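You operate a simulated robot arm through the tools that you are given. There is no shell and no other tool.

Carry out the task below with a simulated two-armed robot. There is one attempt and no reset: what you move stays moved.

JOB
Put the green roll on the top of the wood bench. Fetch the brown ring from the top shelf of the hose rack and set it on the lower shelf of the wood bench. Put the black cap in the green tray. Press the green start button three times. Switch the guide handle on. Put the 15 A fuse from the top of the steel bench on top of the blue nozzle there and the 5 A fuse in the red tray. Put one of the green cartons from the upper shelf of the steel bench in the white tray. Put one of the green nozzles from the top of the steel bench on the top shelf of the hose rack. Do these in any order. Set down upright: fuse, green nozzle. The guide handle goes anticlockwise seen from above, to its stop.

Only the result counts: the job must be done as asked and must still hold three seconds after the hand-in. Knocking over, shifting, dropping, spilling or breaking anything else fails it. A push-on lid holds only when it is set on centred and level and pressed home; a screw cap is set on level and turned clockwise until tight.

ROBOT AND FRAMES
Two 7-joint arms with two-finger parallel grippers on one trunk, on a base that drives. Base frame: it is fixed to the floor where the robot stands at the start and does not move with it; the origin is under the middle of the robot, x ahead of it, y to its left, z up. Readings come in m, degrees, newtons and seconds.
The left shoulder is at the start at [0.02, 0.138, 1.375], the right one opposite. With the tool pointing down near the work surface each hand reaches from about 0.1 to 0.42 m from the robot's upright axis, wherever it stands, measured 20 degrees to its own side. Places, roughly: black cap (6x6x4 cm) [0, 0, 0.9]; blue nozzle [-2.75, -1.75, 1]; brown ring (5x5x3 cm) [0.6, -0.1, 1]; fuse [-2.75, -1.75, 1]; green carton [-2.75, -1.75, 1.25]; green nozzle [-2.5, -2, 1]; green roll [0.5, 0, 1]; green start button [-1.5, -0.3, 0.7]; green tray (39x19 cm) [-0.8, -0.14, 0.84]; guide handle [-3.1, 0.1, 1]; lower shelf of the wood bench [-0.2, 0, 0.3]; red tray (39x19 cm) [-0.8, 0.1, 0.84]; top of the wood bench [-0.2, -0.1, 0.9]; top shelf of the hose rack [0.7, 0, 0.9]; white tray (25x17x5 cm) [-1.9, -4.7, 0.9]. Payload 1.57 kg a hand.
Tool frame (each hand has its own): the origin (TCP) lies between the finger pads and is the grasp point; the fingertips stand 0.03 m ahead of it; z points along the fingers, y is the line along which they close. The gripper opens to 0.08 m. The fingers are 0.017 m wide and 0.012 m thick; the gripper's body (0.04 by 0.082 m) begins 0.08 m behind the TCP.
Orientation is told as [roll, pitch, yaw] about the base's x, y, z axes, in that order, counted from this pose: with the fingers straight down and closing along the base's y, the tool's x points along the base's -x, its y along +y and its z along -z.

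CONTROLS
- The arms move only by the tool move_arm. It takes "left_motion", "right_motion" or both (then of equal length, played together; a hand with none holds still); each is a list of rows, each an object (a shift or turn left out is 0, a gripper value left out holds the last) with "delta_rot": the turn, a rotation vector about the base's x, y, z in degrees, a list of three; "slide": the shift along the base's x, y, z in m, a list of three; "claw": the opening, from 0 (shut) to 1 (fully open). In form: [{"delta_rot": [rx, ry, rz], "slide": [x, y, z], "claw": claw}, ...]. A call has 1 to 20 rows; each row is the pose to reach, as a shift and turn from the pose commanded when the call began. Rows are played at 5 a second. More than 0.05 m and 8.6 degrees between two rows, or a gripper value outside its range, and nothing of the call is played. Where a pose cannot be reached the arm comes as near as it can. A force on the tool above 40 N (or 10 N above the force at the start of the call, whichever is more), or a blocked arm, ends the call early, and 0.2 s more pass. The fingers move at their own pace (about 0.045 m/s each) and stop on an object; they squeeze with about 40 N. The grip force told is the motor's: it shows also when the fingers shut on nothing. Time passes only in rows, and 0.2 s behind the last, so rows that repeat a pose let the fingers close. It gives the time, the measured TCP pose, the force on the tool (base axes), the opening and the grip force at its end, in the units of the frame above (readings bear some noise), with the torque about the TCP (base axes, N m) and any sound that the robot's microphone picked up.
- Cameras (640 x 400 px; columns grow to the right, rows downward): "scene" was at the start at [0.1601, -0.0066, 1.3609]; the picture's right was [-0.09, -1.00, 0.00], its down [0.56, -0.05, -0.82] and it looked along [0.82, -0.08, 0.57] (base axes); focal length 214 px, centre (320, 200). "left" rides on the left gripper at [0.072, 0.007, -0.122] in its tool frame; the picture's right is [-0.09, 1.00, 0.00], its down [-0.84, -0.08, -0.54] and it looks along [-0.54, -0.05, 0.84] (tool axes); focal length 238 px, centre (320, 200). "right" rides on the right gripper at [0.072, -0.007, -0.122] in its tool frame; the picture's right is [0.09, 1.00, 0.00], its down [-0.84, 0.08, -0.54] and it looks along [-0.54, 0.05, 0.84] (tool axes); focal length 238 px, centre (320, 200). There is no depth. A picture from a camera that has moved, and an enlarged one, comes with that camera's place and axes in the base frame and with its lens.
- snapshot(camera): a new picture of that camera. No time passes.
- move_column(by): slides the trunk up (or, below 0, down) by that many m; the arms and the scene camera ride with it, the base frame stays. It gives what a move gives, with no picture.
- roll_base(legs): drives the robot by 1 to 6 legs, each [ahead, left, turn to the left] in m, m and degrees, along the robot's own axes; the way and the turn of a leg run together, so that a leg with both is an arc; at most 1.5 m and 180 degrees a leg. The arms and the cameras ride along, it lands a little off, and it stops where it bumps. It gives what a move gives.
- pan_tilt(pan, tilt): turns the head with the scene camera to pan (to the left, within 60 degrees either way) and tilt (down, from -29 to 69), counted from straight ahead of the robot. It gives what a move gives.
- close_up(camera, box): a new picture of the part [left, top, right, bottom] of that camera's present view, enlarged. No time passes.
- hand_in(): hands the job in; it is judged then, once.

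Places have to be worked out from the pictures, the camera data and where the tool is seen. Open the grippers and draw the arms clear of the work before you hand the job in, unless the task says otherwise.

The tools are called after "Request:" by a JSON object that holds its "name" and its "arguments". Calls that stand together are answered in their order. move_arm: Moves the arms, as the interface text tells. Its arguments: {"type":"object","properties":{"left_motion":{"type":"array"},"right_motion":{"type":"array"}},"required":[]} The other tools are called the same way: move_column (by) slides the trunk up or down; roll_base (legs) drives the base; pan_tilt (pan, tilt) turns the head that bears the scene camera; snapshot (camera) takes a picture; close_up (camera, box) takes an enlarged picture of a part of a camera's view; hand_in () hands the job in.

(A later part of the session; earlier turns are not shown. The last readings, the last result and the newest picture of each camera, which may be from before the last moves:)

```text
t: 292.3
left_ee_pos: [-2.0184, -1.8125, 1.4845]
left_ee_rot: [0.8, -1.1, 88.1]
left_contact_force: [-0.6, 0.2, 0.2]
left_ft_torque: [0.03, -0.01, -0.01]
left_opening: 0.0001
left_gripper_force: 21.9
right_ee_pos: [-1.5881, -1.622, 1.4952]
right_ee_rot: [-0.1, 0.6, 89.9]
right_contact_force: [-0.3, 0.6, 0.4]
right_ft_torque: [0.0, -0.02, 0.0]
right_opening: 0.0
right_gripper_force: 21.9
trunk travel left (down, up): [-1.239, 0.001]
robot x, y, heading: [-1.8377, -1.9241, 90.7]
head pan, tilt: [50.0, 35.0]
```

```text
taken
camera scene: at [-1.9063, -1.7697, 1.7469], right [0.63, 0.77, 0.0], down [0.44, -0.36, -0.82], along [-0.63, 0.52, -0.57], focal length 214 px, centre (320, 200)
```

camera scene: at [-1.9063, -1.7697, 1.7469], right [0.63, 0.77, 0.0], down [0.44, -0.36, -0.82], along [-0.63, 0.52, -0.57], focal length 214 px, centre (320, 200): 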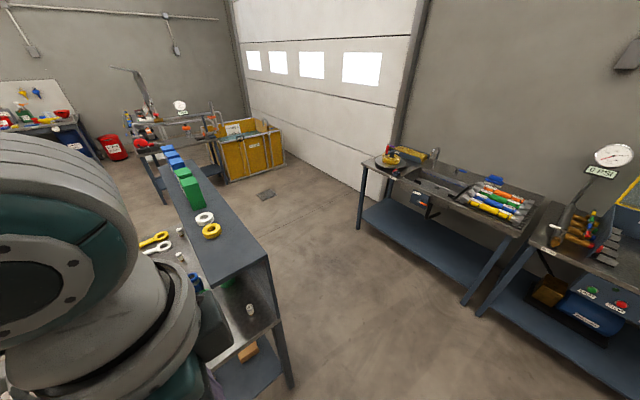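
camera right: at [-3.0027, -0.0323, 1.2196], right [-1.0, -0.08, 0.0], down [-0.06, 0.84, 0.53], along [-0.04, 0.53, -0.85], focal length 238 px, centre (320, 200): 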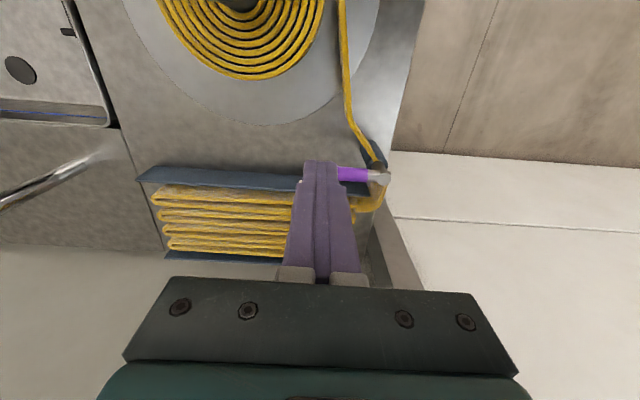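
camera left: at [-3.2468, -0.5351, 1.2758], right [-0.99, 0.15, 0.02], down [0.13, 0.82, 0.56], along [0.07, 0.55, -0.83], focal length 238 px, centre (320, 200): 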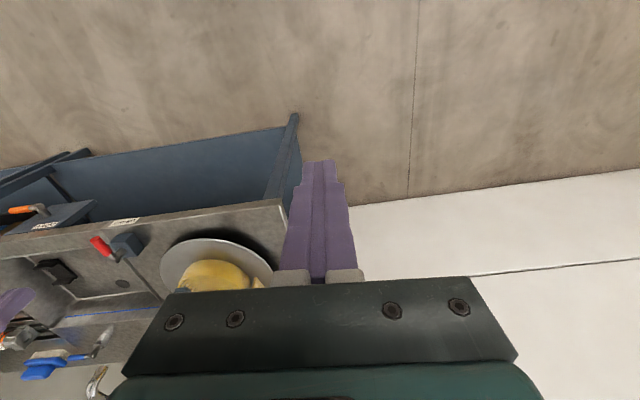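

The guide handle is confirmed pointing along +x. I continue around to the steel bench's open side.

Request:
{"name": "pan_tilt", "arguments": {"pan": 0, "tilt": 40}}

Request:
{"name": "roll_base", "arguments": {"legs": [[-0.85, 0, -0.7], [0, 0.9, 0]]}}

Request:
{"name": "snapshot", "arguments": {"camera": "scene"}}

Request:
{"name": "close_up", "arguments": {"camera": "scene", "box": [160, 80, 480, 290]}}

```text
t: 293.5
left_ee_pos: [-2.0184, -1.8129, 1.4844]
left_ee_rot: [0.8, -1.2, 88.1]
left_contact_force: [-0.3, -0.4, 0.4]
left_ft_torque: [0.03, 0.0, 0.0]
left_opening: 0.0
left_gripper_force: 20.9
right_ee_pos: [-1.5876, -1.6216, 1.4962]
right_ee_rot: [-0.1, 0.3, 89.8]
right_contact_force: [-0.6, -0.8, 0.2]
right_ft_torque: [0.01, -0.01, -0.03]
right_opening: 0.0
right_gripper_force: 21.5
trunk travel left (down, up): [-1.239, 0.001]
robot x, y, heading: [-1.8388, -1.9264, 90.5]
head pan, tilt: [0.0, 40.0]
```

```text
t: 302.2
left_ee_pos: [-2.8717, -2.6829, 1.4841]
left_ee_rot: [0.7, -1.1, 87.7]
left_contact_force: [-0.1, 0.0, -0.8]
left_ft_torque: [0.01, 0.02, 0.0]
left_opening: 0.0
left_gripper_force: 21.4
right_ee_pos: [-2.4394, -2.4974, 1.4962]
right_ee_rot: [-0.1, 0.5, 89.4]
right_contact_force: [0.1, -0.6, 0.2]
right_ft_torque: [-0.01, 0.03, -0.01]
right_opening: 0.0
right_gripper_force: 21.3
trunk travel left (down, up): [-1.239, 0.001]
robot x, y, heading: [-2.6955, -2.8033, 90.2]
head pan, tilt: [0.0, 40.0]
```

```text
taken
camera scene: at [-2.6919, -2.6134, 1.7394], right [1.0, 0.0, 0.0], down [0.0, -0.64, -0.77], along [0.0, 0.77, -0.64], focal length 214 px, centre (320, 200)
```

scene: 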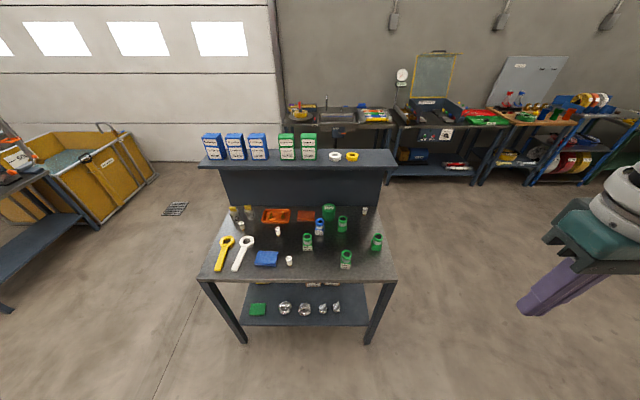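

```text
1.90 times, centred on (320, 185) of scene
camera zoom: at [-2.6919, -2.6134, 1.7394], right [1.0, 0.0, 0.0], down [0.0, -0.64, -0.77], along [0.0, 0.77, -0.64], focal length 408 px, centre (320, 229)
```

zoom: 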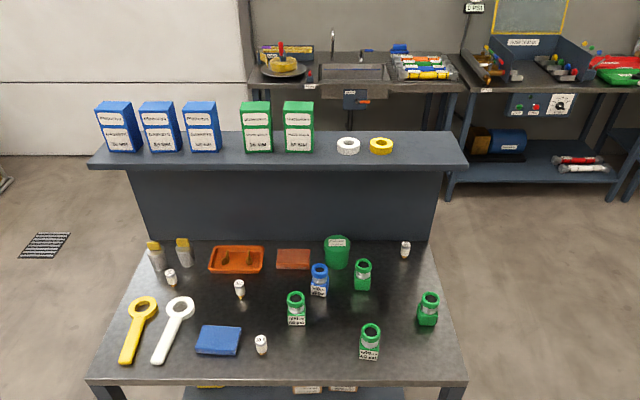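

An excellent view of the steel bench: fuses, nozzles, and two green cartons on the upper shelf. I zoom to read the fuse labels.

Request:
{"name": "roll_base", "arguments": {"legs": [[0.3, 0, 0]]}}

Request:
{"name": "pan_tilt", "arguments": {"pan": 0, "tilt": 50}}

Request:
{"name": "snapshot", "arguments": {"camera": "scene"}}

Request:
{"name": "close_up", "arguments": {"camera": "scene", "box": [180, 150, 320, 250]}}

Request:
{"name": "close_up", "arguments": {"camera": "scene", "box": [310, 150, 450, 250]}}

```text
t: 304.3
left_ee_pos: [-2.8742, -2.3886, 1.4835]
left_ee_rot: [0.8, -1.2, 87.8]
left_contact_force: [-0.5, 0.4, -0.3]
left_ft_torque: [-0.02, 0.02, -0.02]
left_opening: 0.0001
left_gripper_force: 21.1
right_ee_pos: [-2.4425, -2.198, 1.4959]
right_ee_rot: [-0.1, 0.5, 89.8]
right_contact_force: [0.0, -0.5, 1.1]
right_ft_torque: [0.0, 0.01, 0.02]
right_opening: 0.0
right_gripper_force: 21.8
trunk travel left (down, up): [-1.239, 0.001]
robot x, y, heading: [-2.6938, -2.502, 90.6]
head pan, tilt: [0.0, 40.0]
```

```text
t: 305.0
left_ee_pos: [-2.8743, -2.3896, 1.4845]
left_ee_rot: [0.8, -1.1, 88.0]
left_contact_force: [0.7, -0.3, -0.6]
left_ft_torque: [0.03, -0.01, 0.01]
left_opening: 0.0
left_gripper_force: 21.3
right_ee_pos: [-2.443, -2.2001, 1.4966]
right_ee_rot: [-0.1, 0.4, 89.7]
right_contact_force: [-0.6, 1.9, -0.3]
right_ft_torque: [-0.04, 0.03, 0.0]
right_opening: 0.0
right_gripper_force: 21.7
trunk travel left (down, up): [-1.239, 0.001]
robot x, y, heading: [-2.6934, -2.5023, 90.3]
head pan, tilt: [0.0, 50.0]
```

```text
taken
camera scene: at [-2.6947, -2.3252, 1.7252], right [1.0, 0.01, 0.0], down [0.01, -0.77, -0.64], along [-0.01, 0.64, -0.77], focal length 214 px, centre (320, 200)
```

scene: 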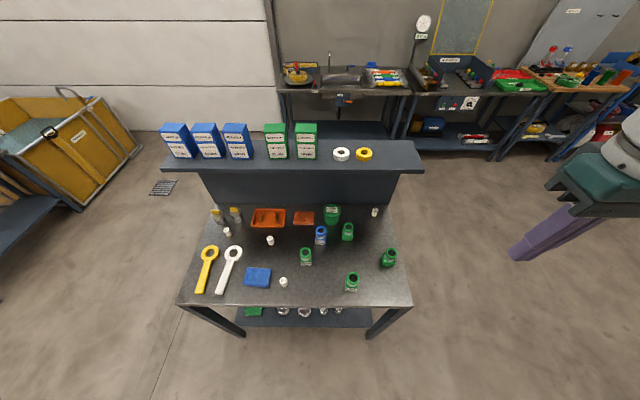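

```text
4.00 times, centred on (250, 200) of scene
camera zoom: at [-2.6947, -2.3252, 1.7252], right [1.0, 0.01, 0.0], down [0.01, -0.77, -0.64], along [-0.01, 0.64, -0.77], focal length 858 px, centre (600, 200)
```

zoom: 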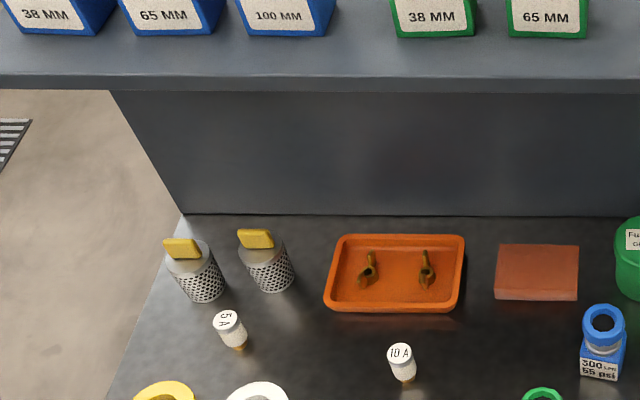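

```text
4.00 times, centred on (380, 200) of scene
camera zoom: at [-2.6947, -2.3252, 1.7252], right [1.0, 0.01, 0.0], down [0.01, -0.77, -0.64], along [-0.01, 0.64, -0.77], focal length 858 px, centre (80, 200)
```

zoom: 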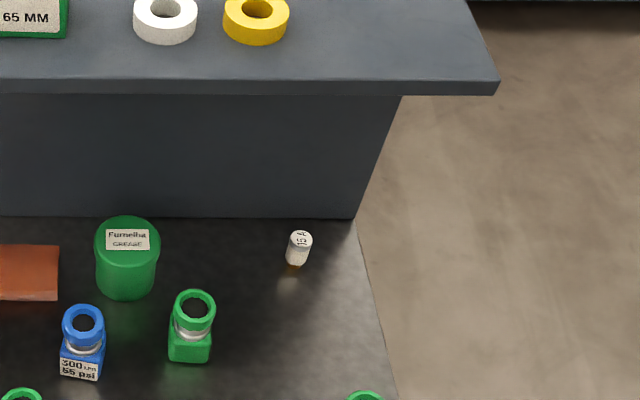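

The left fuse reads "5 A", the middle "10 A". I zoom in tighter on the two others.

Request:
{"name": "close_up", "arguments": {"camera": "scene", "box": [360, 200, 390, 225]}}

Request:
{"name": "close_up", "arguments": {"camera": "scene", "box": [265, 270, 300, 295]}}

Request:
{"name": "close_up", "arguments": {"camera": "scene", "box": [215, 222, 245, 245]}}

Request:
{"name": "close_up", "arguments": {"camera": "scene", "box": [290, 200, 400, 300]}}

```text
16.00 times, centred on (375, 212) of scene
camera zoom: at [-2.6947, -2.3252, 1.7252], right [1.0, 0.01, 0.0], down [0.01, -0.77, -0.64], along [-0.01, 0.64, -0.77], focal length 3432 px, centre (-560, 0)
```

zoom: 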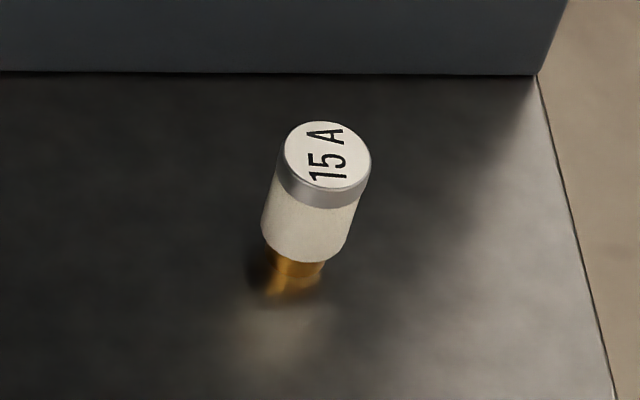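

```text
16.00 times, centred on (282, 282) of scene
camera zoom: at [-2.6947, -2.3252, 1.7252], right [1.0, 0.01, 0.0], down [0.01, -0.77, -0.64], along [-0.01, 0.64, -0.77], focal length 3432 px, centre (920, -1120)
```

zoom: 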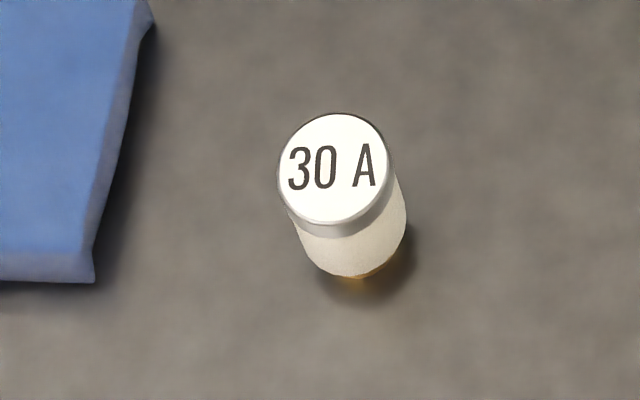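

```text
16.00 times, centred on (230, 234) of scene
camera zoom: at [-2.6947, -2.3252, 1.7252], right [1.0, 0.01, 0.0], down [0.01, -0.77, -0.64], along [-0.01, 0.64, -0.77], focal length 3432 px, centre (1760, -336)
```

zoom: 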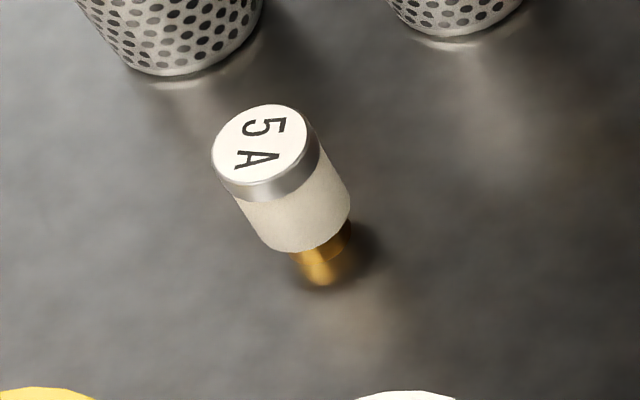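

```text
4.00 times, centred on (345, 250) of scene
camera zoom: at [-2.6947, -2.3252, 1.7252], right [1.0, 0.01, 0.0], down [0.01, -0.77, -0.64], along [-0.01, 0.64, -0.77], focal length 858 px, centre (220, 0)
```

zoom: 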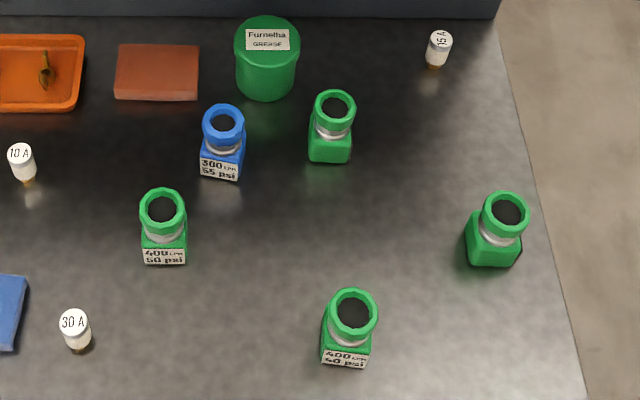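

The 15 A fuse is at the right rear (≈[-2.45, -1.745]), under the shelf's edge, so I will need a tilted approach. I lower the trunk and use the right camera to refine positions and heights.

Request:
{"name": "move_arm", "arguments": {"right_motion": [{"claw": 1}, {"claw": 1}, {"claw": 1}, {"claw": 1}]}}

Request:
{"name": "move_column", "arguments": {"by": -0.25}}

Request:
{"name": "snapshot", "arguments": {"camera": "right"}}

Request:
{"name": "snapshot", "arguments": {"camera": "scene"}}

```text
t: 306.0
left_ee_pos: [-2.8748, -2.3884, 1.4841]
left_ee_rot: [0.8, -1.0, 87.9]
left_contact_force: [0.8, -0.2, 0.7]
left_ft_torque: [0.0, -0.01, 0.01]
left_opening: 0.0
left_gripper_force: 20.7
right_ee_pos: [-2.4432, -2.2, 1.4971]
right_ee_rot: [-0.2, 0.5, 89.6]
right_contact_force: [0.6, 0.3, 0.0]
right_ft_torque: [-0.01, -0.01, 0.03]
right_opening: 0.08
right_gripper_force: 0.1
trunk travel left (down, up): [-1.239, 0.001]
robot x, y, heading: [-2.6917, -2.4986, 90.4]
head pan, tilt: [0.0, 50.0]
```

```text
t: 308.6
left_ee_pos: [-2.8757, -2.3887, 1.2352]
left_ee_rot: [0.8, -1.1, 87.8]
left_contact_force: [0.4, 0.5, 0.6]
left_ft_torque: [0.01, 0.01, -0.01]
left_opening: 0.0003
left_gripper_force: 21.4
right_ee_pos: [-2.4421, -2.1989, 1.2468]
right_ee_rot: [0.0, 0.5, 89.7]
right_contact_force: [-0.7, -0.2, -0.3]
right_ft_torque: [0.01, 0.0, -0.02]
right_opening: 0.0799
right_gripper_force: 0.1
trunk travel left (down, up): [-0.989, 0.251]
robot x, y, heading: [-2.6979, -2.5044, 90.5]
head pan, tilt: [0.0, 50.0]
```

```text
taken
camera right: at [-2.4358, -2.27, 1.3692], right [-1.0, -0.09, 0.0], down [-0.07, 0.84, 0.53], along [-0.05, 0.53, -0.85], focal length 238 px, centre (320, 200)
```

right: 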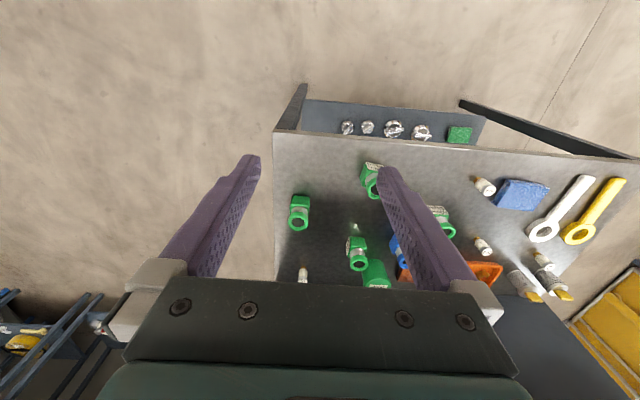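

```text
taken
camera scene: at [-2.6947, -2.3253, 1.4752], right [1.0, 0.01, 0.0], down [0.01, -0.77, -0.64], along [-0.01, 0.64, -0.77], focal length 214 px, centre (320, 200)
```

scene: 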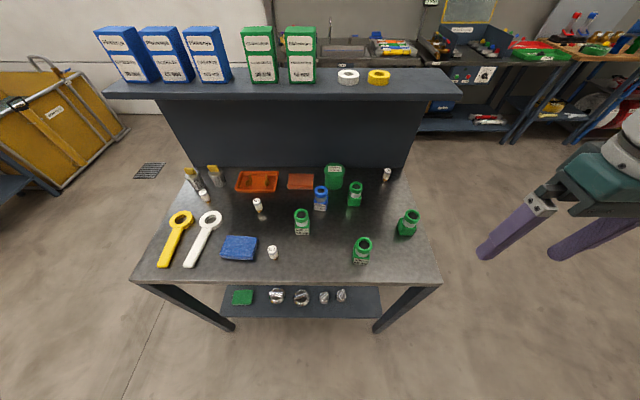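

I take close-ups at this second height to triangulate the heights accurately.

Request:
{"name": "close_up", "arguments": {"camera": "scene", "box": [290, 150, 410, 250]}}

Request:
{"name": "close_up", "arguments": {"camera": "scene", "box": [370, 160, 400, 190]}}

Request:
{"name": "close_up", "arguments": {"camera": "scene", "box": [170, 150, 290, 250]}}

Request:
{"name": "close_up", "arguments": {"camera": "scene", "box": [230, 10, 470, 110]}}

```text
4.00 times, centred on (350, 200) of scene
camera zoom: at [-2.6947, -2.3253, 1.4752], right [1.0, 0.01, 0.0], down [0.01, -0.77, -0.64], along [-0.01, 0.64, -0.77], focal length 858 px, centre (200, 200)
```

zoom: 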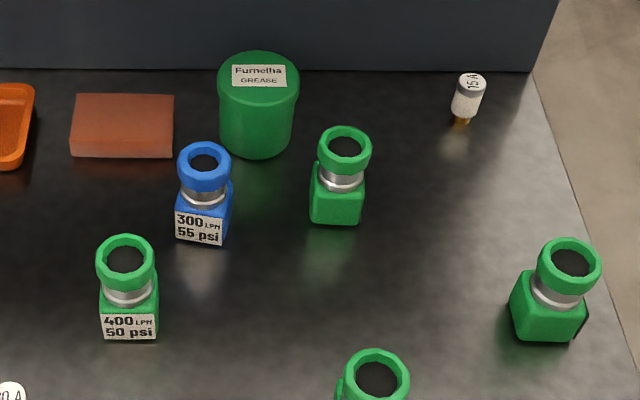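

```text
13.33 times, centred on (385, 175) of scene
camera zoom: at [-2.6947, -2.3253, 1.4752], right [1.0, 0.01, 0.0], down [0.01, -0.77, -0.64], along [-0.01, 0.64, -0.77], focal length 2860 px, centre (-547, 533)
```

zoom: 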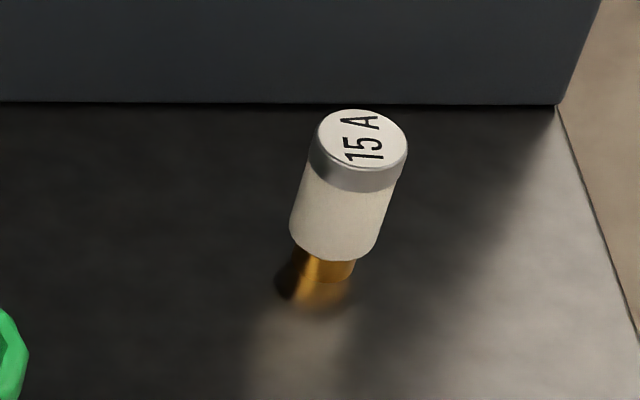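

```text
4.00 times, centred on (230, 200) of scene
camera zoom: at [-2.6947, -2.3253, 1.4752], right [1.0, 0.01, 0.0], down [0.01, -0.77, -0.64], along [-0.01, 0.64, -0.77], focal length 858 px, centre (680, 200)
```

zoom: 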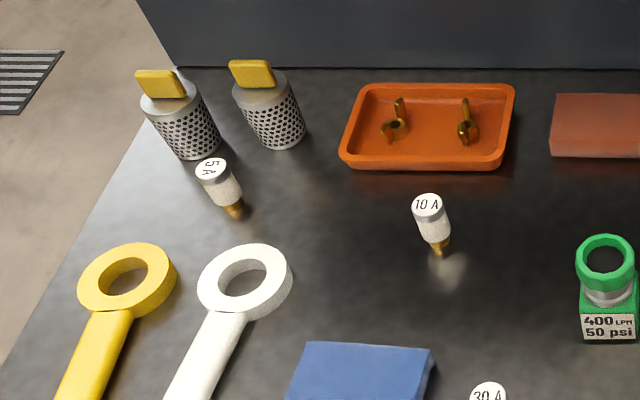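

```text
2.67 times, centred on (350, 60) of scene
camera zoom: at [-2.6947, -2.3253, 1.4752], right [1.0, 0.01, 0.0], down [0.01, -0.77, -0.64], along [-0.01, 0.64, -0.77], focal length 572 px, centre (240, 573)
```

zoom: 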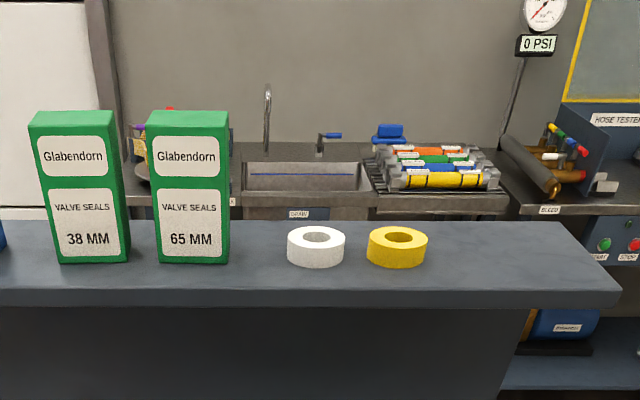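

Heights worked out: bench top ≈0.875, fuse top ≈0.933, nozzle tops ≈0.965, shelf ≈1.242. Before going in, I move the left hand outward and up so it stays clear.

Request:
{"name": "move_arm", "arguments": {"left_motion": [{"slide": [-0.03, 0, 0.01]}, {"slide": [-0.06, 0, 0.03]}, {"slide": [-0.09, 0, 0.06]}, {"slide": [-0.11, -0.01, 0.09]}, {"slide": [-0.12, -0.02, 0.12]}], "right_motion": [{"slide": [0, 0, 0], "claw": 0.6}, {"slide": [0, 0, 0], "claw": 0.6}, {"slide": [0, 0, 0], "claw": 0.6}, {"slide": [0, 0, 0], "claw": 0.6}, {"slide": [0, 0, 0], "claw": 0.6}]}}

Request:
{"name": "snapshot", "arguments": {"camera": "scene"}}

```text
t: 309.8
left_ee_pos: [-3.0424, -2.3745, 1.3377]
left_ee_rot: [0.6, -1.1, 87.9]
left_contact_force: [0.7, 0.2, -0.3]
left_ft_torque: [-0.01, 0.0, -0.01]
left_opening: 0.0002
left_gripper_force: 21.3
left hand out of reach, approached as far as the arm can: row 1, 2, 3, 4, 5
right_ee_pos: [-2.4425, -2.1995, 1.2461]
right_ee_rot: [-0.2, 0.4, 89.7]
right_contact_force: [0.4, 0.6, 0.2]
right_ft_torque: [-0.03, 0.02, -0.03]
right_opening: 0.0482
right_gripper_force: 0.1
trunk travel left (down, up): [-0.989, 0.251]
robot x, y, heading: [-2.6894, -2.4985, 90.3]
head pan, tilt: [0.0, 50.0]
```

```text
taken
camera scene: at [-2.6946, -2.3253, 1.4752], right [1.0, 0.01, 0.0], down [0.01, -0.77, -0.64], along [-0.01, 0.64, -0.77], focal length 214 px, centre (320, 200)
```

scene: 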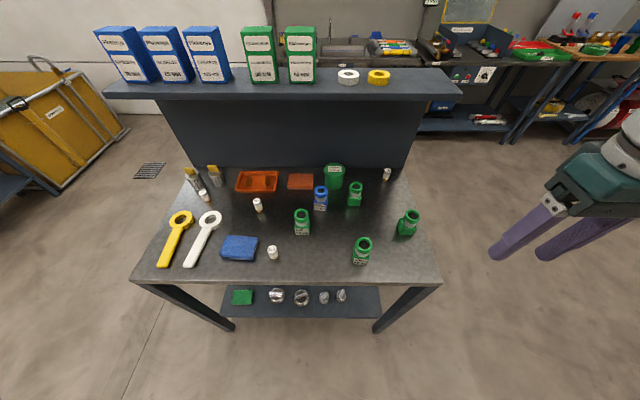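

The left hand is now well clear. I tilt the right hand 45° forward for the fuse.

Request:
{"name": "move_arm", "arguments": {"right_motion": [{"delta_rot": [7.5, 0, 0]}, {"delta_rot": [15, 0, 0]}, {"delta_rot": [22.5, 0, 0]}, {"delta_rot": [30, 0, 0]}, {"delta_rot": [37.5, 0, 0]}, {"delta_rot": [45, 0, 0]}]}}

Request:
{"name": "roll_base", "arguments": {"legs": [[0, -0.12, 0]]}}

Request:
{"name": "move_column", "arguments": {"by": -0.2}}

Request:
{"name": "snapshot", "arguments": {"camera": "right"}}

Request:
{"name": "snapshot", "arguments": {"camera": "scene"}}

```text
t: 311.2
left_ee_pos: [-3.0428, -2.3736, 1.3379]
left_ee_rot: [0.6, -0.9, 87.8]
left_contact_force: [0.3, -0.2, 1.4]
left_ft_torque: [-0.02, 0.0, 0.02]
left_opening: 0.0
left_gripper_force: 21.3
right_ee_pos: [-2.443, -2.2007, 1.2465]
right_ee_rot: [0.3, -44.5, 89.6]
right_contact_force: [0.1, 0.8, -0.2]
right_ft_torque: [-0.03, -0.02, -0.03]
right_opening: 0.048
right_gripper_force: 0.1
trunk travel left (down, up): [-0.989, 0.251]
robot x, y, heading: [-2.694, -2.5016, 90.7]
head pan, tilt: [0.0, 50.0]
```

```text
t: 312.4
left_ee_pos: [-2.9222, -2.3715, 1.3374]
left_ee_rot: [0.7, -1.0, 87.9]
left_contact_force: [0.9, -0.7, -0.7]
left_ft_torque: [0.0, 0.0, -0.01]
left_opening: 0.0001
left_gripper_force: 21.3
right_ee_pos: [-2.3238, -2.1984, 1.2469]
right_ee_rot: [0.3, -44.4, 89.6]
right_contact_force: [0.2, -0.7, -0.2]
right_ft_torque: [0.01, 0.01, 0.02]
right_opening: 0.0482
right_gripper_force: 0.1
trunk travel left (down, up): [-0.989, 0.251]
robot x, y, heading: [-2.5745, -2.4991, 90.6]
head pan, tilt: [0.0, 50.0]
```

```text
t: 314.6
left_ee_pos: [-2.9229, -2.3718, 1.1376]
left_ee_rot: [0.7, -1.0, 87.9]
left_contact_force: [-0.8, -0.4, -0.8]
left_ft_torque: [0.01, -0.04, -0.01]
left_opening: 0.0003
left_gripper_force: 21.2
right_ee_pos: [-2.3231, -2.1979, 1.0473]
right_ee_rot: [0.2, -44.4, 89.6]
right_contact_force: [0.7, -0.2, 0.7]
right_ft_torque: [0.01, 0.0, 0.02]
right_opening: 0.0482
right_gripper_force: 0.0
trunk travel left (down, up): [-0.789, 0.451]
robot x, y, heading: [-2.5695, -2.5009, 90.4]
head pan, tilt: [0.0, 50.0]
```

```text
taken
camera right: at [-2.3155, -2.3348, 1.0836], right [-1.0, -0.06, -0.06], down [-0.07, 0.22, 0.97], along [-0.05, 0.97, -0.22], focal length 238 px, centre (320, 200)
```

right: 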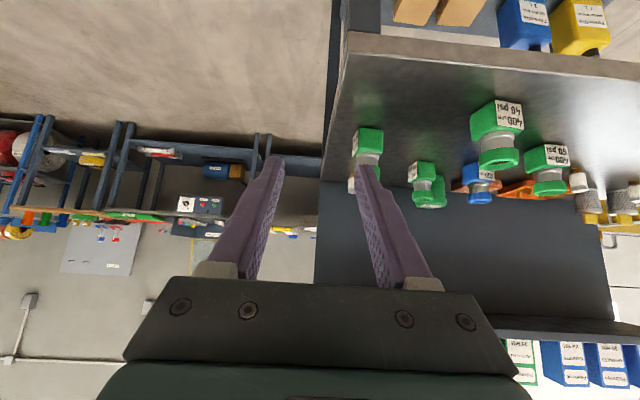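

```text
taken
camera scene: at [-2.5741, -2.3241, 1.2752], right [1.0, 0.01, 0.0], down [0.01, -0.77, -0.64], along [-0.01, 0.64, -0.77], focal length 214 px, centre (320, 200)
```

scene: 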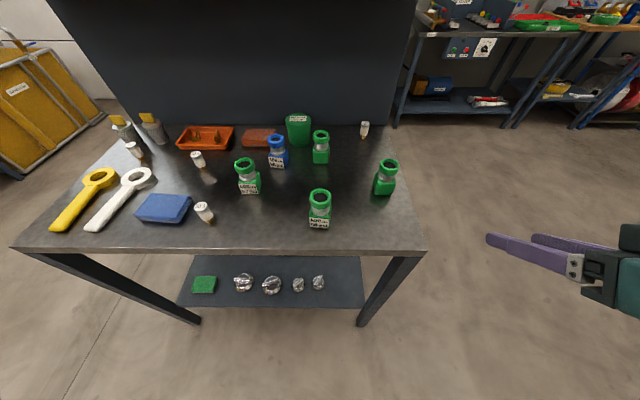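

I shift the base and arm so the right hand lines up with the fuse's x, staying above the green nozzle in front of it.

Request:
{"name": "roll_base", "arguments": {"legs": [[0, 0.037, -0.4], [0.2, 0, 0]]}}

Request:
{"name": "move_arm", "arguments": {"right_motion": [{"slide": [-0.03, 0, 0]}, {"slide": [-0.06, 0, 0]}, {"slide": [-0.086, 0, 0]}, {"slide": [-0.086, 0, 0]}]}}

Request:
{"name": "snapshot", "arguments": {"camera": "right"}}

Request:
{"name": "snapshot", "arguments": {"camera": "scene"}}

```text
t: 316.6
left_ee_pos: [-2.9578, -2.1722, 1.1384]
left_ee_rot: [0.6, -1.0, 87.6]
left_contact_force: [0.1, -1.2, -0.3]
left_ft_torque: [0.01, 0.01, 0.03]
left_opening: 0.0
left_gripper_force: 20.9
right_ee_pos: [-2.3578, -2.0015, 1.0465]
right_ee_rot: [0.1, -44.4, 89.1]
right_contact_force: [-0.4, -1.1, -0.5]
right_ft_torque: [-0.04, -0.02, -0.02]
right_opening: 0.0481
right_gripper_force: 0.1
trunk travel left (down, up): [-0.789, 0.451]
robot x, y, heading: [-2.6076, -2.3043, 90.0]
head pan, tilt: [0.0, 50.0]
```

```text
t: 317.6
left_ee_pos: [-2.9586, -2.172, 1.138]
left_ee_rot: [0.6, -1.0, 87.5]
left_contact_force: [0.0, -0.1, -0.5]
left_ft_torque: [0.01, 0.01, 0.0]
left_opening: 0.0
left_gripper_force: 21.5
right_ee_pos: [-2.4468, -2.0013, 1.0441]
right_ee_rot: [0.2, -44.4, 89.2]
right_contact_force: [-0.3, 0.8, 0.1]
right_ft_torque: [-0.03, 0.02, -0.03]
right_opening: 0.0482
right_gripper_force: 0.0
trunk travel left (down, up): [-0.789, 0.451]
robot x, y, heading: [-2.6103, -2.3022, 90.3]
head pan, tilt: [0.0, 50.0]
```

```text
taken
camera right: at [-2.4397, -2.1379, 1.0811], right [-1.0, -0.05, -0.06], down [-0.07, 0.22, 0.97], along [-0.04, 0.97, -0.22], focal length 238 px, centre (320, 200)
```

right: 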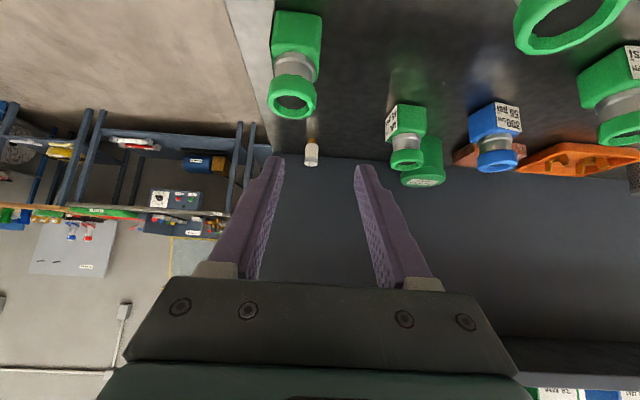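

```text
taken
camera scene: at [-2.6099, -2.1256, 1.2752], right [1.0, 0.0, 0.0], down [0.0, -0.77, -0.64], along [0.0, 0.64, -0.77], focal length 214 px, centre (320, 200)
```

scene: 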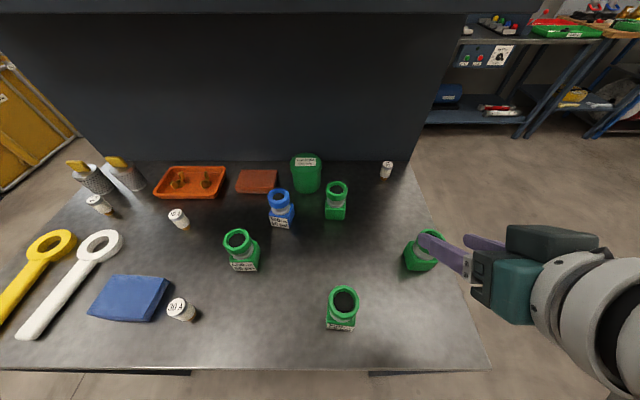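

The fuse is at about [-2.437, -1.708], centre z≈0.895. I correct x, drive in under the shelf's front, and view again.

Request:
{"name": "move_arm", "arguments": {"right_motion": [{"slide": [0.009, 0, 0.005]}]}}

Request:
{"name": "roll_base", "arguments": {"legs": [[0.21, 0, 0]]}}

Request:
{"name": "snapshot", "arguments": {"camera": "right"}}

Request:
{"name": "snapshot", "arguments": {"camera": "scene"}}

```text
t: 318.0
left_ee_pos: [-2.9576, -2.1715, 1.1378]
left_ee_rot: [0.6, -1.0, 87.4]
left_contact_force: [0.0, 0.4, 0.2]
left_ft_torque: [-0.02, 0.0, 0.04]
left_opening: 0.0
left_gripper_force: 21.1
right_ee_pos: [-2.4354, -2.0022, 1.0498]
right_ee_rot: [0.2, -44.4, 89.3]
right_contact_force: [0.9, 0.3, 0.6]
right_ft_torque: [0.0, 0.01, -0.01]
right_opening: 0.0478
right_gripper_force: 0.1
trunk travel left (down, up): [-0.789, 0.451]
robot x, y, heading: [-2.6106, -2.3029, 90.2]
head pan, tilt: [0.0, 50.0]
```

```text
t: 319.7
left_ee_pos: [-2.9576, -1.9607, 1.1384]
left_ee_rot: [0.6, -1.1, 87.2]
left_contact_force: [-1.0, 0.4, 0.4]
left_ft_torque: [0.02, -0.01, -0.01]
left_opening: 0.0
left_gripper_force: 21.6
right_ee_pos: [-2.4343, -1.7936, 1.0497]
right_ee_rot: [0.2, -44.4, 88.9]
right_contact_force: [0.7, 0.0, 1.1]
right_ft_torque: [0.03, -0.02, -0.02]
right_opening: 0.048
right_gripper_force: 0.1
trunk travel left (down, up): [-0.789, 0.451]
robot x, y, heading: [-2.6131, -2.0929, 89.8]
head pan, tilt: [0.0, 50.0]
```

```text
taken
camera right: at [-2.4289, -1.93, 1.0867], right [-1.0, -0.05, -0.06], down [-0.07, 0.22, 0.97], along [-0.03, 0.97, -0.22], focal length 238 px, centre (320, 200)
```

right: 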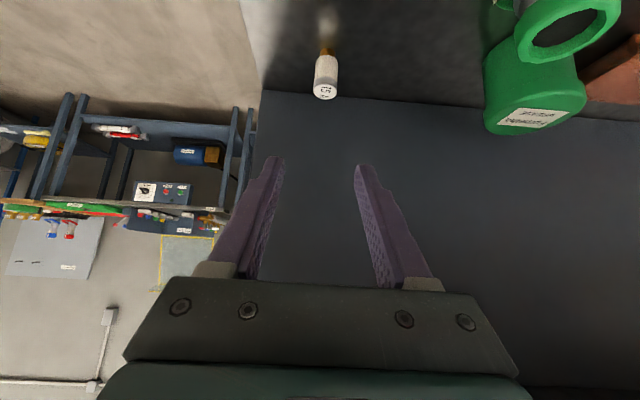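

```text
taken
camera scene: at [-2.6089, -1.9166, 1.2752], right [1.0, 0.0, 0.0], down [0.0, -0.77, -0.64], along [0.0, 0.64, -0.77], focal length 214 px, centre (320, 200)
```

scene: 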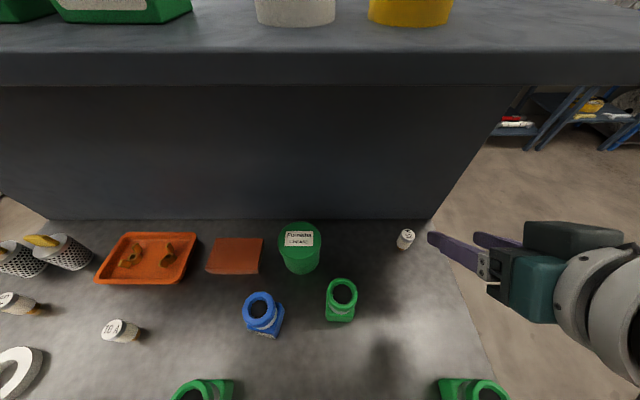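

The fuse is centred between the fingers in x. I advance along the finger direction (forward-down) to straddle it.

Request:
{"name": "move_arm", "arguments": {"right_motion": [{"slide": [0, 0.025, -0.038]}, {"slide": [0, 0.046, -0.075]}, {"slide": [0, 0.064, -0.11]}, {"slide": [0, 0.075, -0.13]}]}}

Request:
{"name": "snapshot", "arguments": {"camera": "right"}}

Request:
{"name": "close_up", "arguments": {"camera": "scene", "box": [360, 200, 480, 300]}}

```text
t: 320.7
left_ee_pos: [-2.9587, -1.9614, 1.1373]
left_ee_rot: [0.7, -1.0, 87.2]
left_contact_force: [-0.2, -0.4, 0.1]
left_ft_torque: [0.0, -0.04, 0.0]
left_opening: 0.0001
left_gripper_force: 21.7
right_ee_pos: [-2.4362, -1.7169, 0.9191]
right_ee_rot: [0.2, -44.6, 88.9]
right_contact_force: [-0.3, -0.2, -0.7]
right_ft_torque: [0.0, -0.01, -0.03]
right_opening: 0.0477
right_gripper_force: 0.0
trunk travel left (down, up): [-0.789, 0.451]
robot x, y, heading: [-2.6096, -2.0937, 89.8]
head pan, tilt: [0.0, 50.0]
```

```text
taken
camera right: at [-2.4302, -1.8528, 0.9552], right [-1.0, -0.05, -0.06], down [-0.07, 0.22, 0.97], along [-0.03, 0.97, -0.22], focal length 238 px, centre (320, 200)
```

right: 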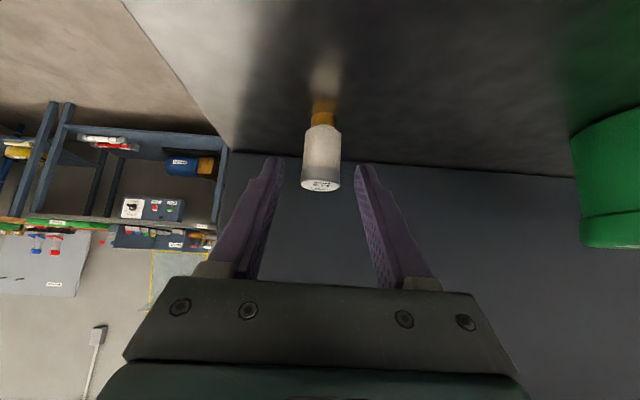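

```text
4.00 times, centred on (420, 250) of scene
camera zoom: at [-2.6089, -1.9166, 1.2752], right [1.0, 0.0, 0.0], down [0.0, -0.77, -0.64], along [0.0, 0.64, -0.77], focal length 858 px, centre (-80, 0)
```

zoom: 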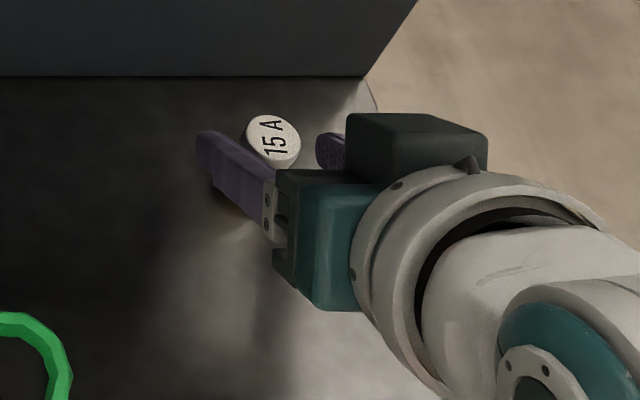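

The fuse is between the fingertips, its top about at TCP height. I lower 1.9 cm, shift 3 mm in x, and check before closing.

Request:
{"name": "move_arm", "arguments": {"right_motion": [{"slide": [0.003, 0.002, -0.01]}, {"slide": [0.003, 0.003, -0.019]}, {"slide": [0.003, 0.003, -0.019]}]}}

Request:
{"name": "snapshot", "arguments": {"camera": "right"}}

```text
t: 321.5
left_ee_pos: [-2.9573, -1.96, 1.1379]
left_ee_rot: [0.6, -1.0, 87.2]
left_contact_force: [0.5, -0.3, 0.6]
left_ft_torque: [0.03, 0.0, 0.02]
left_opening: 0.0
left_gripper_force: 21.2
right_ee_pos: [-2.4318, -1.7141, 0.8996]
right_ee_rot: [0.1, -44.5, 88.9]
right_contact_force: [-0.2, 0.1, -0.1]
right_ft_torque: [0.01, 0.0, -0.01]
right_opening: 0.0479
right_gripper_force: 0.0
trunk travel left (down, up): [-0.789, 0.451]
robot x, y, heading: [-2.6108, -2.09, 89.9]
head pan, tilt: [0.0, 50.0]
```

```text
taken
camera right: at [-2.4273, -1.8504, 0.9369], right [-1.0, -0.05, -0.06], down [-0.07, 0.22, 0.97], along [-0.03, 0.97, -0.22], focal length 238 px, centre (320, 200)
```

right: 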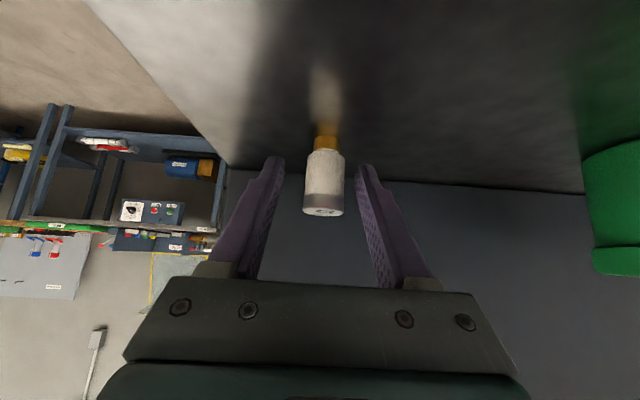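

The fuse sits well between the pads. I shift 3 mm to centre it and close gently.

Request:
{"name": "move_arm", "arguments": {"right_motion": [{"slide": [-0.003, 0, 0], "claw": 0.5}, {"slide": [-0.003, 0, 0], "claw": 0.4}, {"slide": [-0.003, 0, 0], "claw": 0.3}, {"slide": [-0.003, 0, 0], "claw": 0.1}, {"slide": [-0.003, 0, 0], "claw": 0.1}, {"slide": [-0.003, 0, 0], "claw": 0.1}]}}

Request:
{"name": "snapshot", "arguments": {"camera": "right"}}

```text
t: 322.9
left_ee_pos: [-2.9576, -1.9613, 1.1383]
left_ee_rot: [0.5, -1.0, 87.2]
left_contact_force: [-0.4, -1.0, 0.9]
left_ft_torque: [0.0, 0.01, 0.02]
left_opening: 0.0002
left_gripper_force: 21.5
right_ee_pos: [-2.4356, -1.7159, 0.9005]
right_ee_rot: [0.2, -44.4, 88.9]
right_contact_force: [0.6, 0.2, 0.2]
right_ft_torque: [0.0, -0.02, -0.01]
right_opening: 0.025
right_gripper_force: 36.5
trunk travel left (down, up): [-0.789, 0.451]
robot x, y, heading: [-2.6097, -2.0932, 89.8]
head pan, tilt: [0.0, 50.0]
```

```text
taken
camera right: at [-2.4299, -1.8514, 0.9378], right [-1.0, -0.05, -0.06], down [-0.07, 0.22, 0.97], along [-0.03, 0.97, -0.22], focal length 238 px, centre (320, 200)
```

right: 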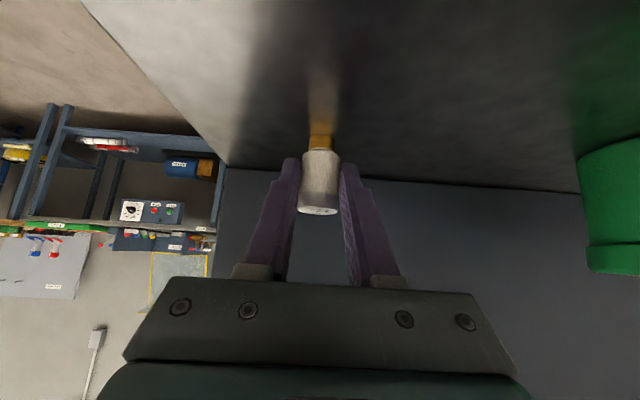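

The fuse is gripped. I lift it and withdraw from under the shelf.

Request:
{"name": "move_arm", "arguments": {"right_motion": [{"slide": [0, 0, 0.02]}, {"slide": [0, -0.015, 0.05]}, {"slide": [0, -0.045, 0.085]}, {"slide": [0, -0.08, 0.115]}, {"slide": [0, -0.11, 0.135]}]}}

Request:
{"name": "snapshot", "arguments": {"camera": "right"}}

Request:
{"name": "snapshot", "arguments": {"camera": "scene"}}

```text
t: 324.1
left_ee_pos: [-2.9581, -1.9614, 1.1375]
left_ee_rot: [0.7, -1.0, 87.1]
left_contact_force: [-0.8, 0.2, 1.1]
left_ft_torque: [-0.03, 0.02, -0.01]
left_opening: 0.0001
left_gripper_force: 21.9
right_ee_pos: [-2.4361, -1.8257, 1.0356]
right_ee_rot: [0.2, -44.3, 89.1]
right_contact_force: [0.4, 0.4, -0.6]
right_ft_torque: [0.0, -0.03, 0.02]
right_opening: 0.0253
right_gripper_force: 36.4
trunk travel left (down, up): [-0.789, 0.451]
robot x, y, heading: [-2.6114, -2.0896, 89.9]
head pan, tilt: [0.0, 50.0]
```

```text
taken
camera right: at [-2.4315, -1.9613, 1.0729], right [-1.0, -0.05, -0.06], down [-0.07, 0.22, 0.97], along [-0.03, 0.97, -0.22], focal length 238 px, centre (320, 200)
```

right: 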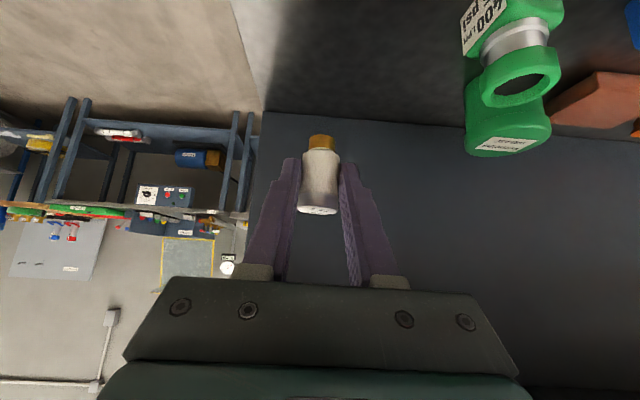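

```text
taken
camera scene: at [-2.6089, -1.9166, 1.2752], right [1.0, 0.0, 0.0], down [0.0, -0.77, -0.64], along [0.0, 0.64, -0.77], focal length 214 px, centre (320, 200)
```

scene: 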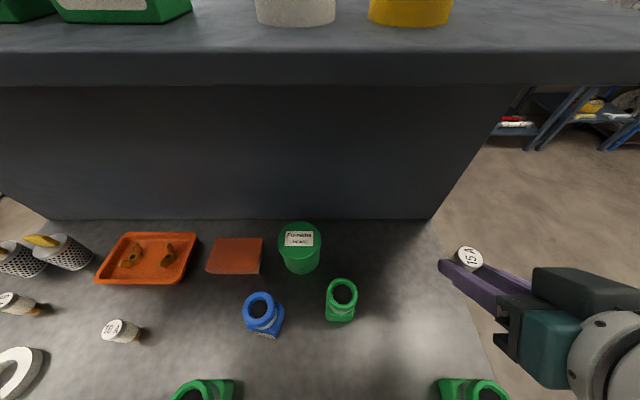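

The fuse hangs upright in the grip. The blue nozzle is at about [-2.695, -1.838], top z≈0.94. I drive left so the fuse comes above it.

Request:
{"name": "roll_base", "arguments": {"legs": [[-0.03, 0, 0], [0, 0.258, 0]]}}

Request:
{"name": "snapshot", "arguments": {"camera": "right"}}

Request:
{"name": "snapshot", "arguments": {"camera": "scene"}}

```text
t: 326.4
left_ee_pos: [-3.219, -1.9903, 1.1369]
left_ee_rot: [0.6, -1.1, 87.1]
left_contact_force: [0.0, 0.0, 0.6]
left_ft_torque: [0.01, 0.01, 0.0]
left_opening: 0.0
left_gripper_force: 21.1
right_ee_pos: [-2.6982, -1.8532, 1.035]
right_ee_rot: [0.2, -44.4, 89.0]
right_contact_force: [-0.8, -0.1, -1.5]
right_ft_torque: [-0.01, 0.01, 0.03]
right_opening: 0.0252
right_gripper_force: 36.4
trunk travel left (down, up): [-0.789, 0.451]
robot x, y, heading: [-2.8724, -2.1203, 89.6]
head pan, tilt: [0.0, 50.0]
```

```text
taken
camera right: at [-2.6928, -1.9899, 1.0725], right [-1.0, -0.05, -0.06], down [-0.07, 0.22, 0.97], along [-0.03, 0.97, -0.22], focal length 238 px, centre (320, 200)
```

right: 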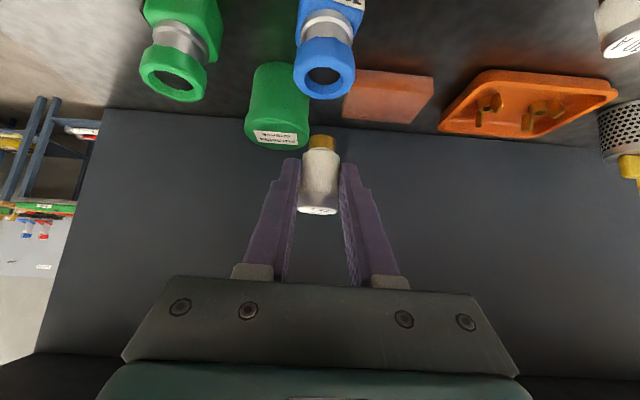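

```text
taken
camera scene: at [-2.8702, -1.9457, 1.2752], right [1.0, 0.0, 0.0], down [0.0, -0.77, -0.64], along [0.0, 0.64, -0.77], focal length 214 px, centre (320, 200)
```

scene: 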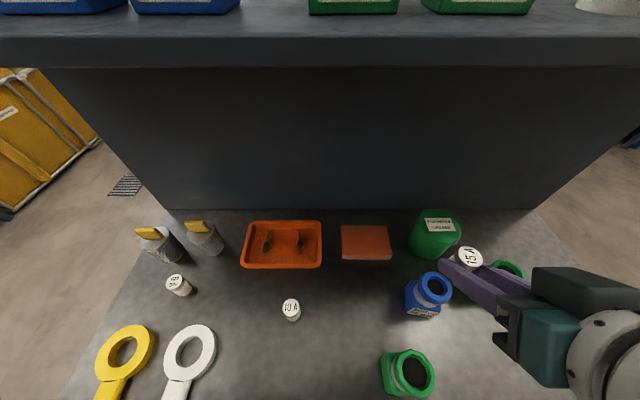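

The nozzle's top centre is [-2.695, -1.834, 0.935]; the fuse axis is at [-2.697, -1.849] with its bottom at ≈1.001. I shift over it and descend most of the way.

Request:
{"name": "move_arm", "arguments": {"right_motion": [{"slide": [0.002, 0.008, 0]}, {"slide": [0.002, 0.015, 0]}, {"slide": [0.002, 0.015, -0.02]}, {"slide": [0.002, 0.015, -0.038]}, {"slide": [0.002, 0.015, -0.048]}]}}

Request:
{"name": "snapshot", "arguments": {"camera": "right"}}

Request:
{"name": "close_up", "arguments": {"camera": "scene", "box": [390, 220, 520, 330]}}

```text
t: 327.6
left_ee_pos: [-3.2196, -1.9906, 1.1382]
left_ee_rot: [0.7, -1.0, 87.2]
left_contact_force: [-0.1, 0.5, -0.6]
left_ft_torque: [-0.01, 0.0, -0.01]
left_opening: 0.0
left_gripper_force: 21.2
right_ee_pos: [-2.6969, -1.8365, 0.9887]
right_ee_rot: [0.2, -44.8, 88.9]
right_contact_force: [0.7, -3.0, 10.8]
right_ft_torque: [-0.03, -0.01, -0.02]
right_opening: 0.0251
right_gripper_force: 36.2
trunk travel left (down, up): [-0.789, 0.451]
robot x, y, heading: [-2.8705, -2.1246, 90.0]
head pan, tilt: [0.0, 50.0]
```

```text
taken
camera right: at [-2.6911, -1.9731, 1.0251], right [-1.0, -0.05, -0.06], down [-0.07, 0.21, 0.97], along [-0.03, 0.98, -0.22], focal length 238 px, centre (320, 200)
```

right: 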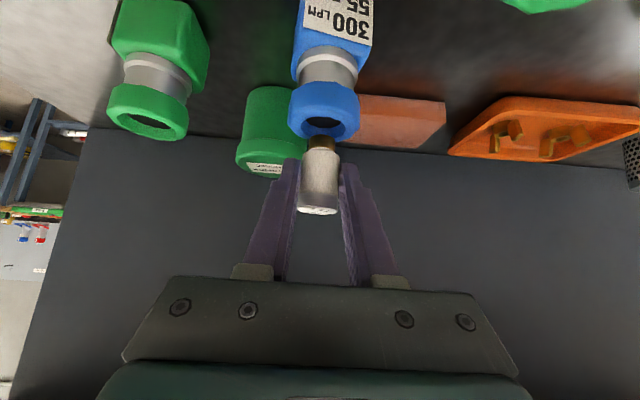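

```text
3.64 times, centred on (455, 275) of scene
camera zoom: at [-2.87, -1.9456, 1.2756], right [1.0, 0.0, 0.0], down [0.0, -0.77, -0.64], along [0.0, 0.64, -0.77], focal length 780 px, centre (-171, -73)
```

zoom: 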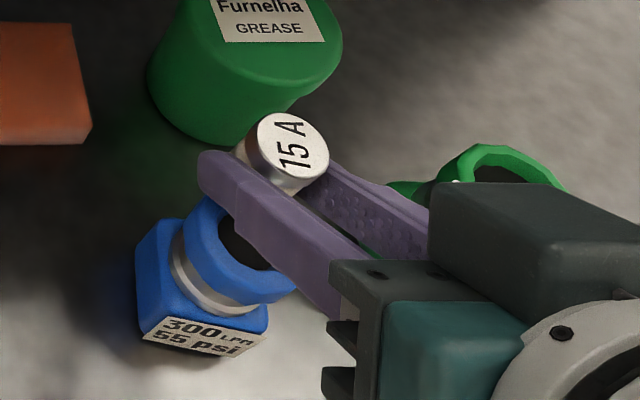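

The fuse touched early: it stands near the far rim of the nozzle, about 1.5–2 cm too far in +y. I raise it and shift back by 1.6 cm.

Request:
{"name": "move_arm", "arguments": {"right_motion": [{"slide": [0, 0, 0.008]}, {"slide": [0, -0.005, 0.016]}, {"slide": [-0.001, -0.012, 0.016]}, {"slide": [-0.001, -0.016, 0.016]}, {"slide": [-0.001, -0.016, 0.016]}]}}

Request:
{"name": "snapshot", "arguments": {"camera": "right"}}

Request:
{"name": "close_up", "arguments": {"camera": "scene", "box": [390, 220, 520, 330]}}

Request:
{"name": "close_up", "arguments": {"camera": "right", "box": [260, 60, 400, 230]}}

```text
t: 328.8
left_ee_pos: [-3.2193, -1.9899, 1.1381]
left_ee_rot: [0.5, -1.0, 87.1]
left_contact_force: [0.3, -0.4, -0.3]
left_ft_torque: [0.01, 0.02, 0.0]
left_opening: 0.0
left_gripper_force: 21.3
right_ee_pos: [-2.6981, -1.8566, 1.0048]
right_ee_rot: [0.1, -44.4, 89.0]
right_contact_force: [0.7, 0.2, -0.6]
right_ft_torque: [0.02, -0.04, 0.02]
right_opening: 0.0246
right_gripper_force: 36.4
trunk travel left (down, up): [-0.789, 0.451]
robot x, y, heading: [-2.8734, -2.1235, 89.8]
head pan, tilt: [0.0, 50.0]
```

```text
taken
camera right: at [-2.6927, -1.9924, 1.0414], right [-1.0, -0.05, -0.06], down [-0.07, 0.22, 0.97], along [-0.03, 0.97, -0.22], focal length 238 px, centre (320, 200)
```

right: 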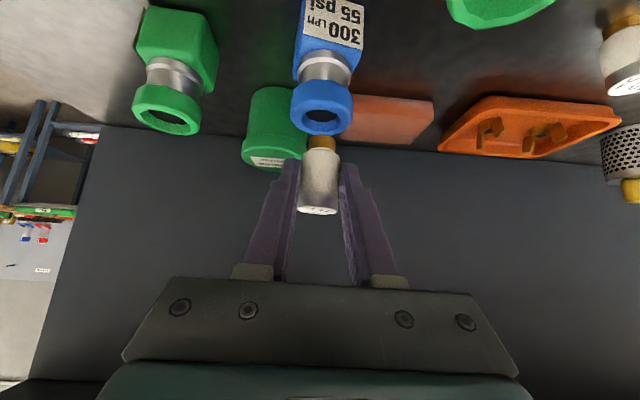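

```text
3.64 times, centred on (455, 275) of scene
camera zoom: at [-2.8702, -1.9457, 1.2752], right [1.0, 0.0, 0.0], down [0.0, -0.77, -0.64], along [0.0, 0.64, -0.77], focal length 780 px, centre (-171, -73)
```

zoom: 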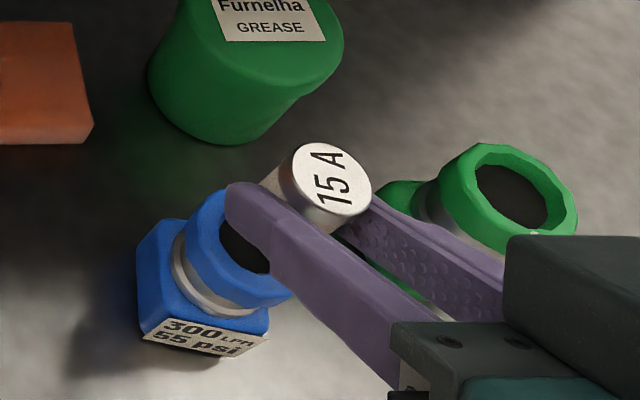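

```text
2.35 times, centred on (330, 145) of right
camera zoom: at [-2.6927, -1.9924, 1.0414], right [-1.0, -0.05, -0.06], down [-0.07, 0.22, 0.97], along [-0.03, 0.97, -0.22], focal length 561 px, centre (296, 329)
```

zoom: 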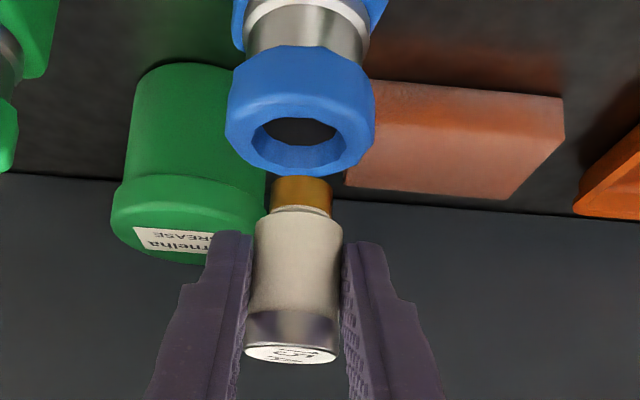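

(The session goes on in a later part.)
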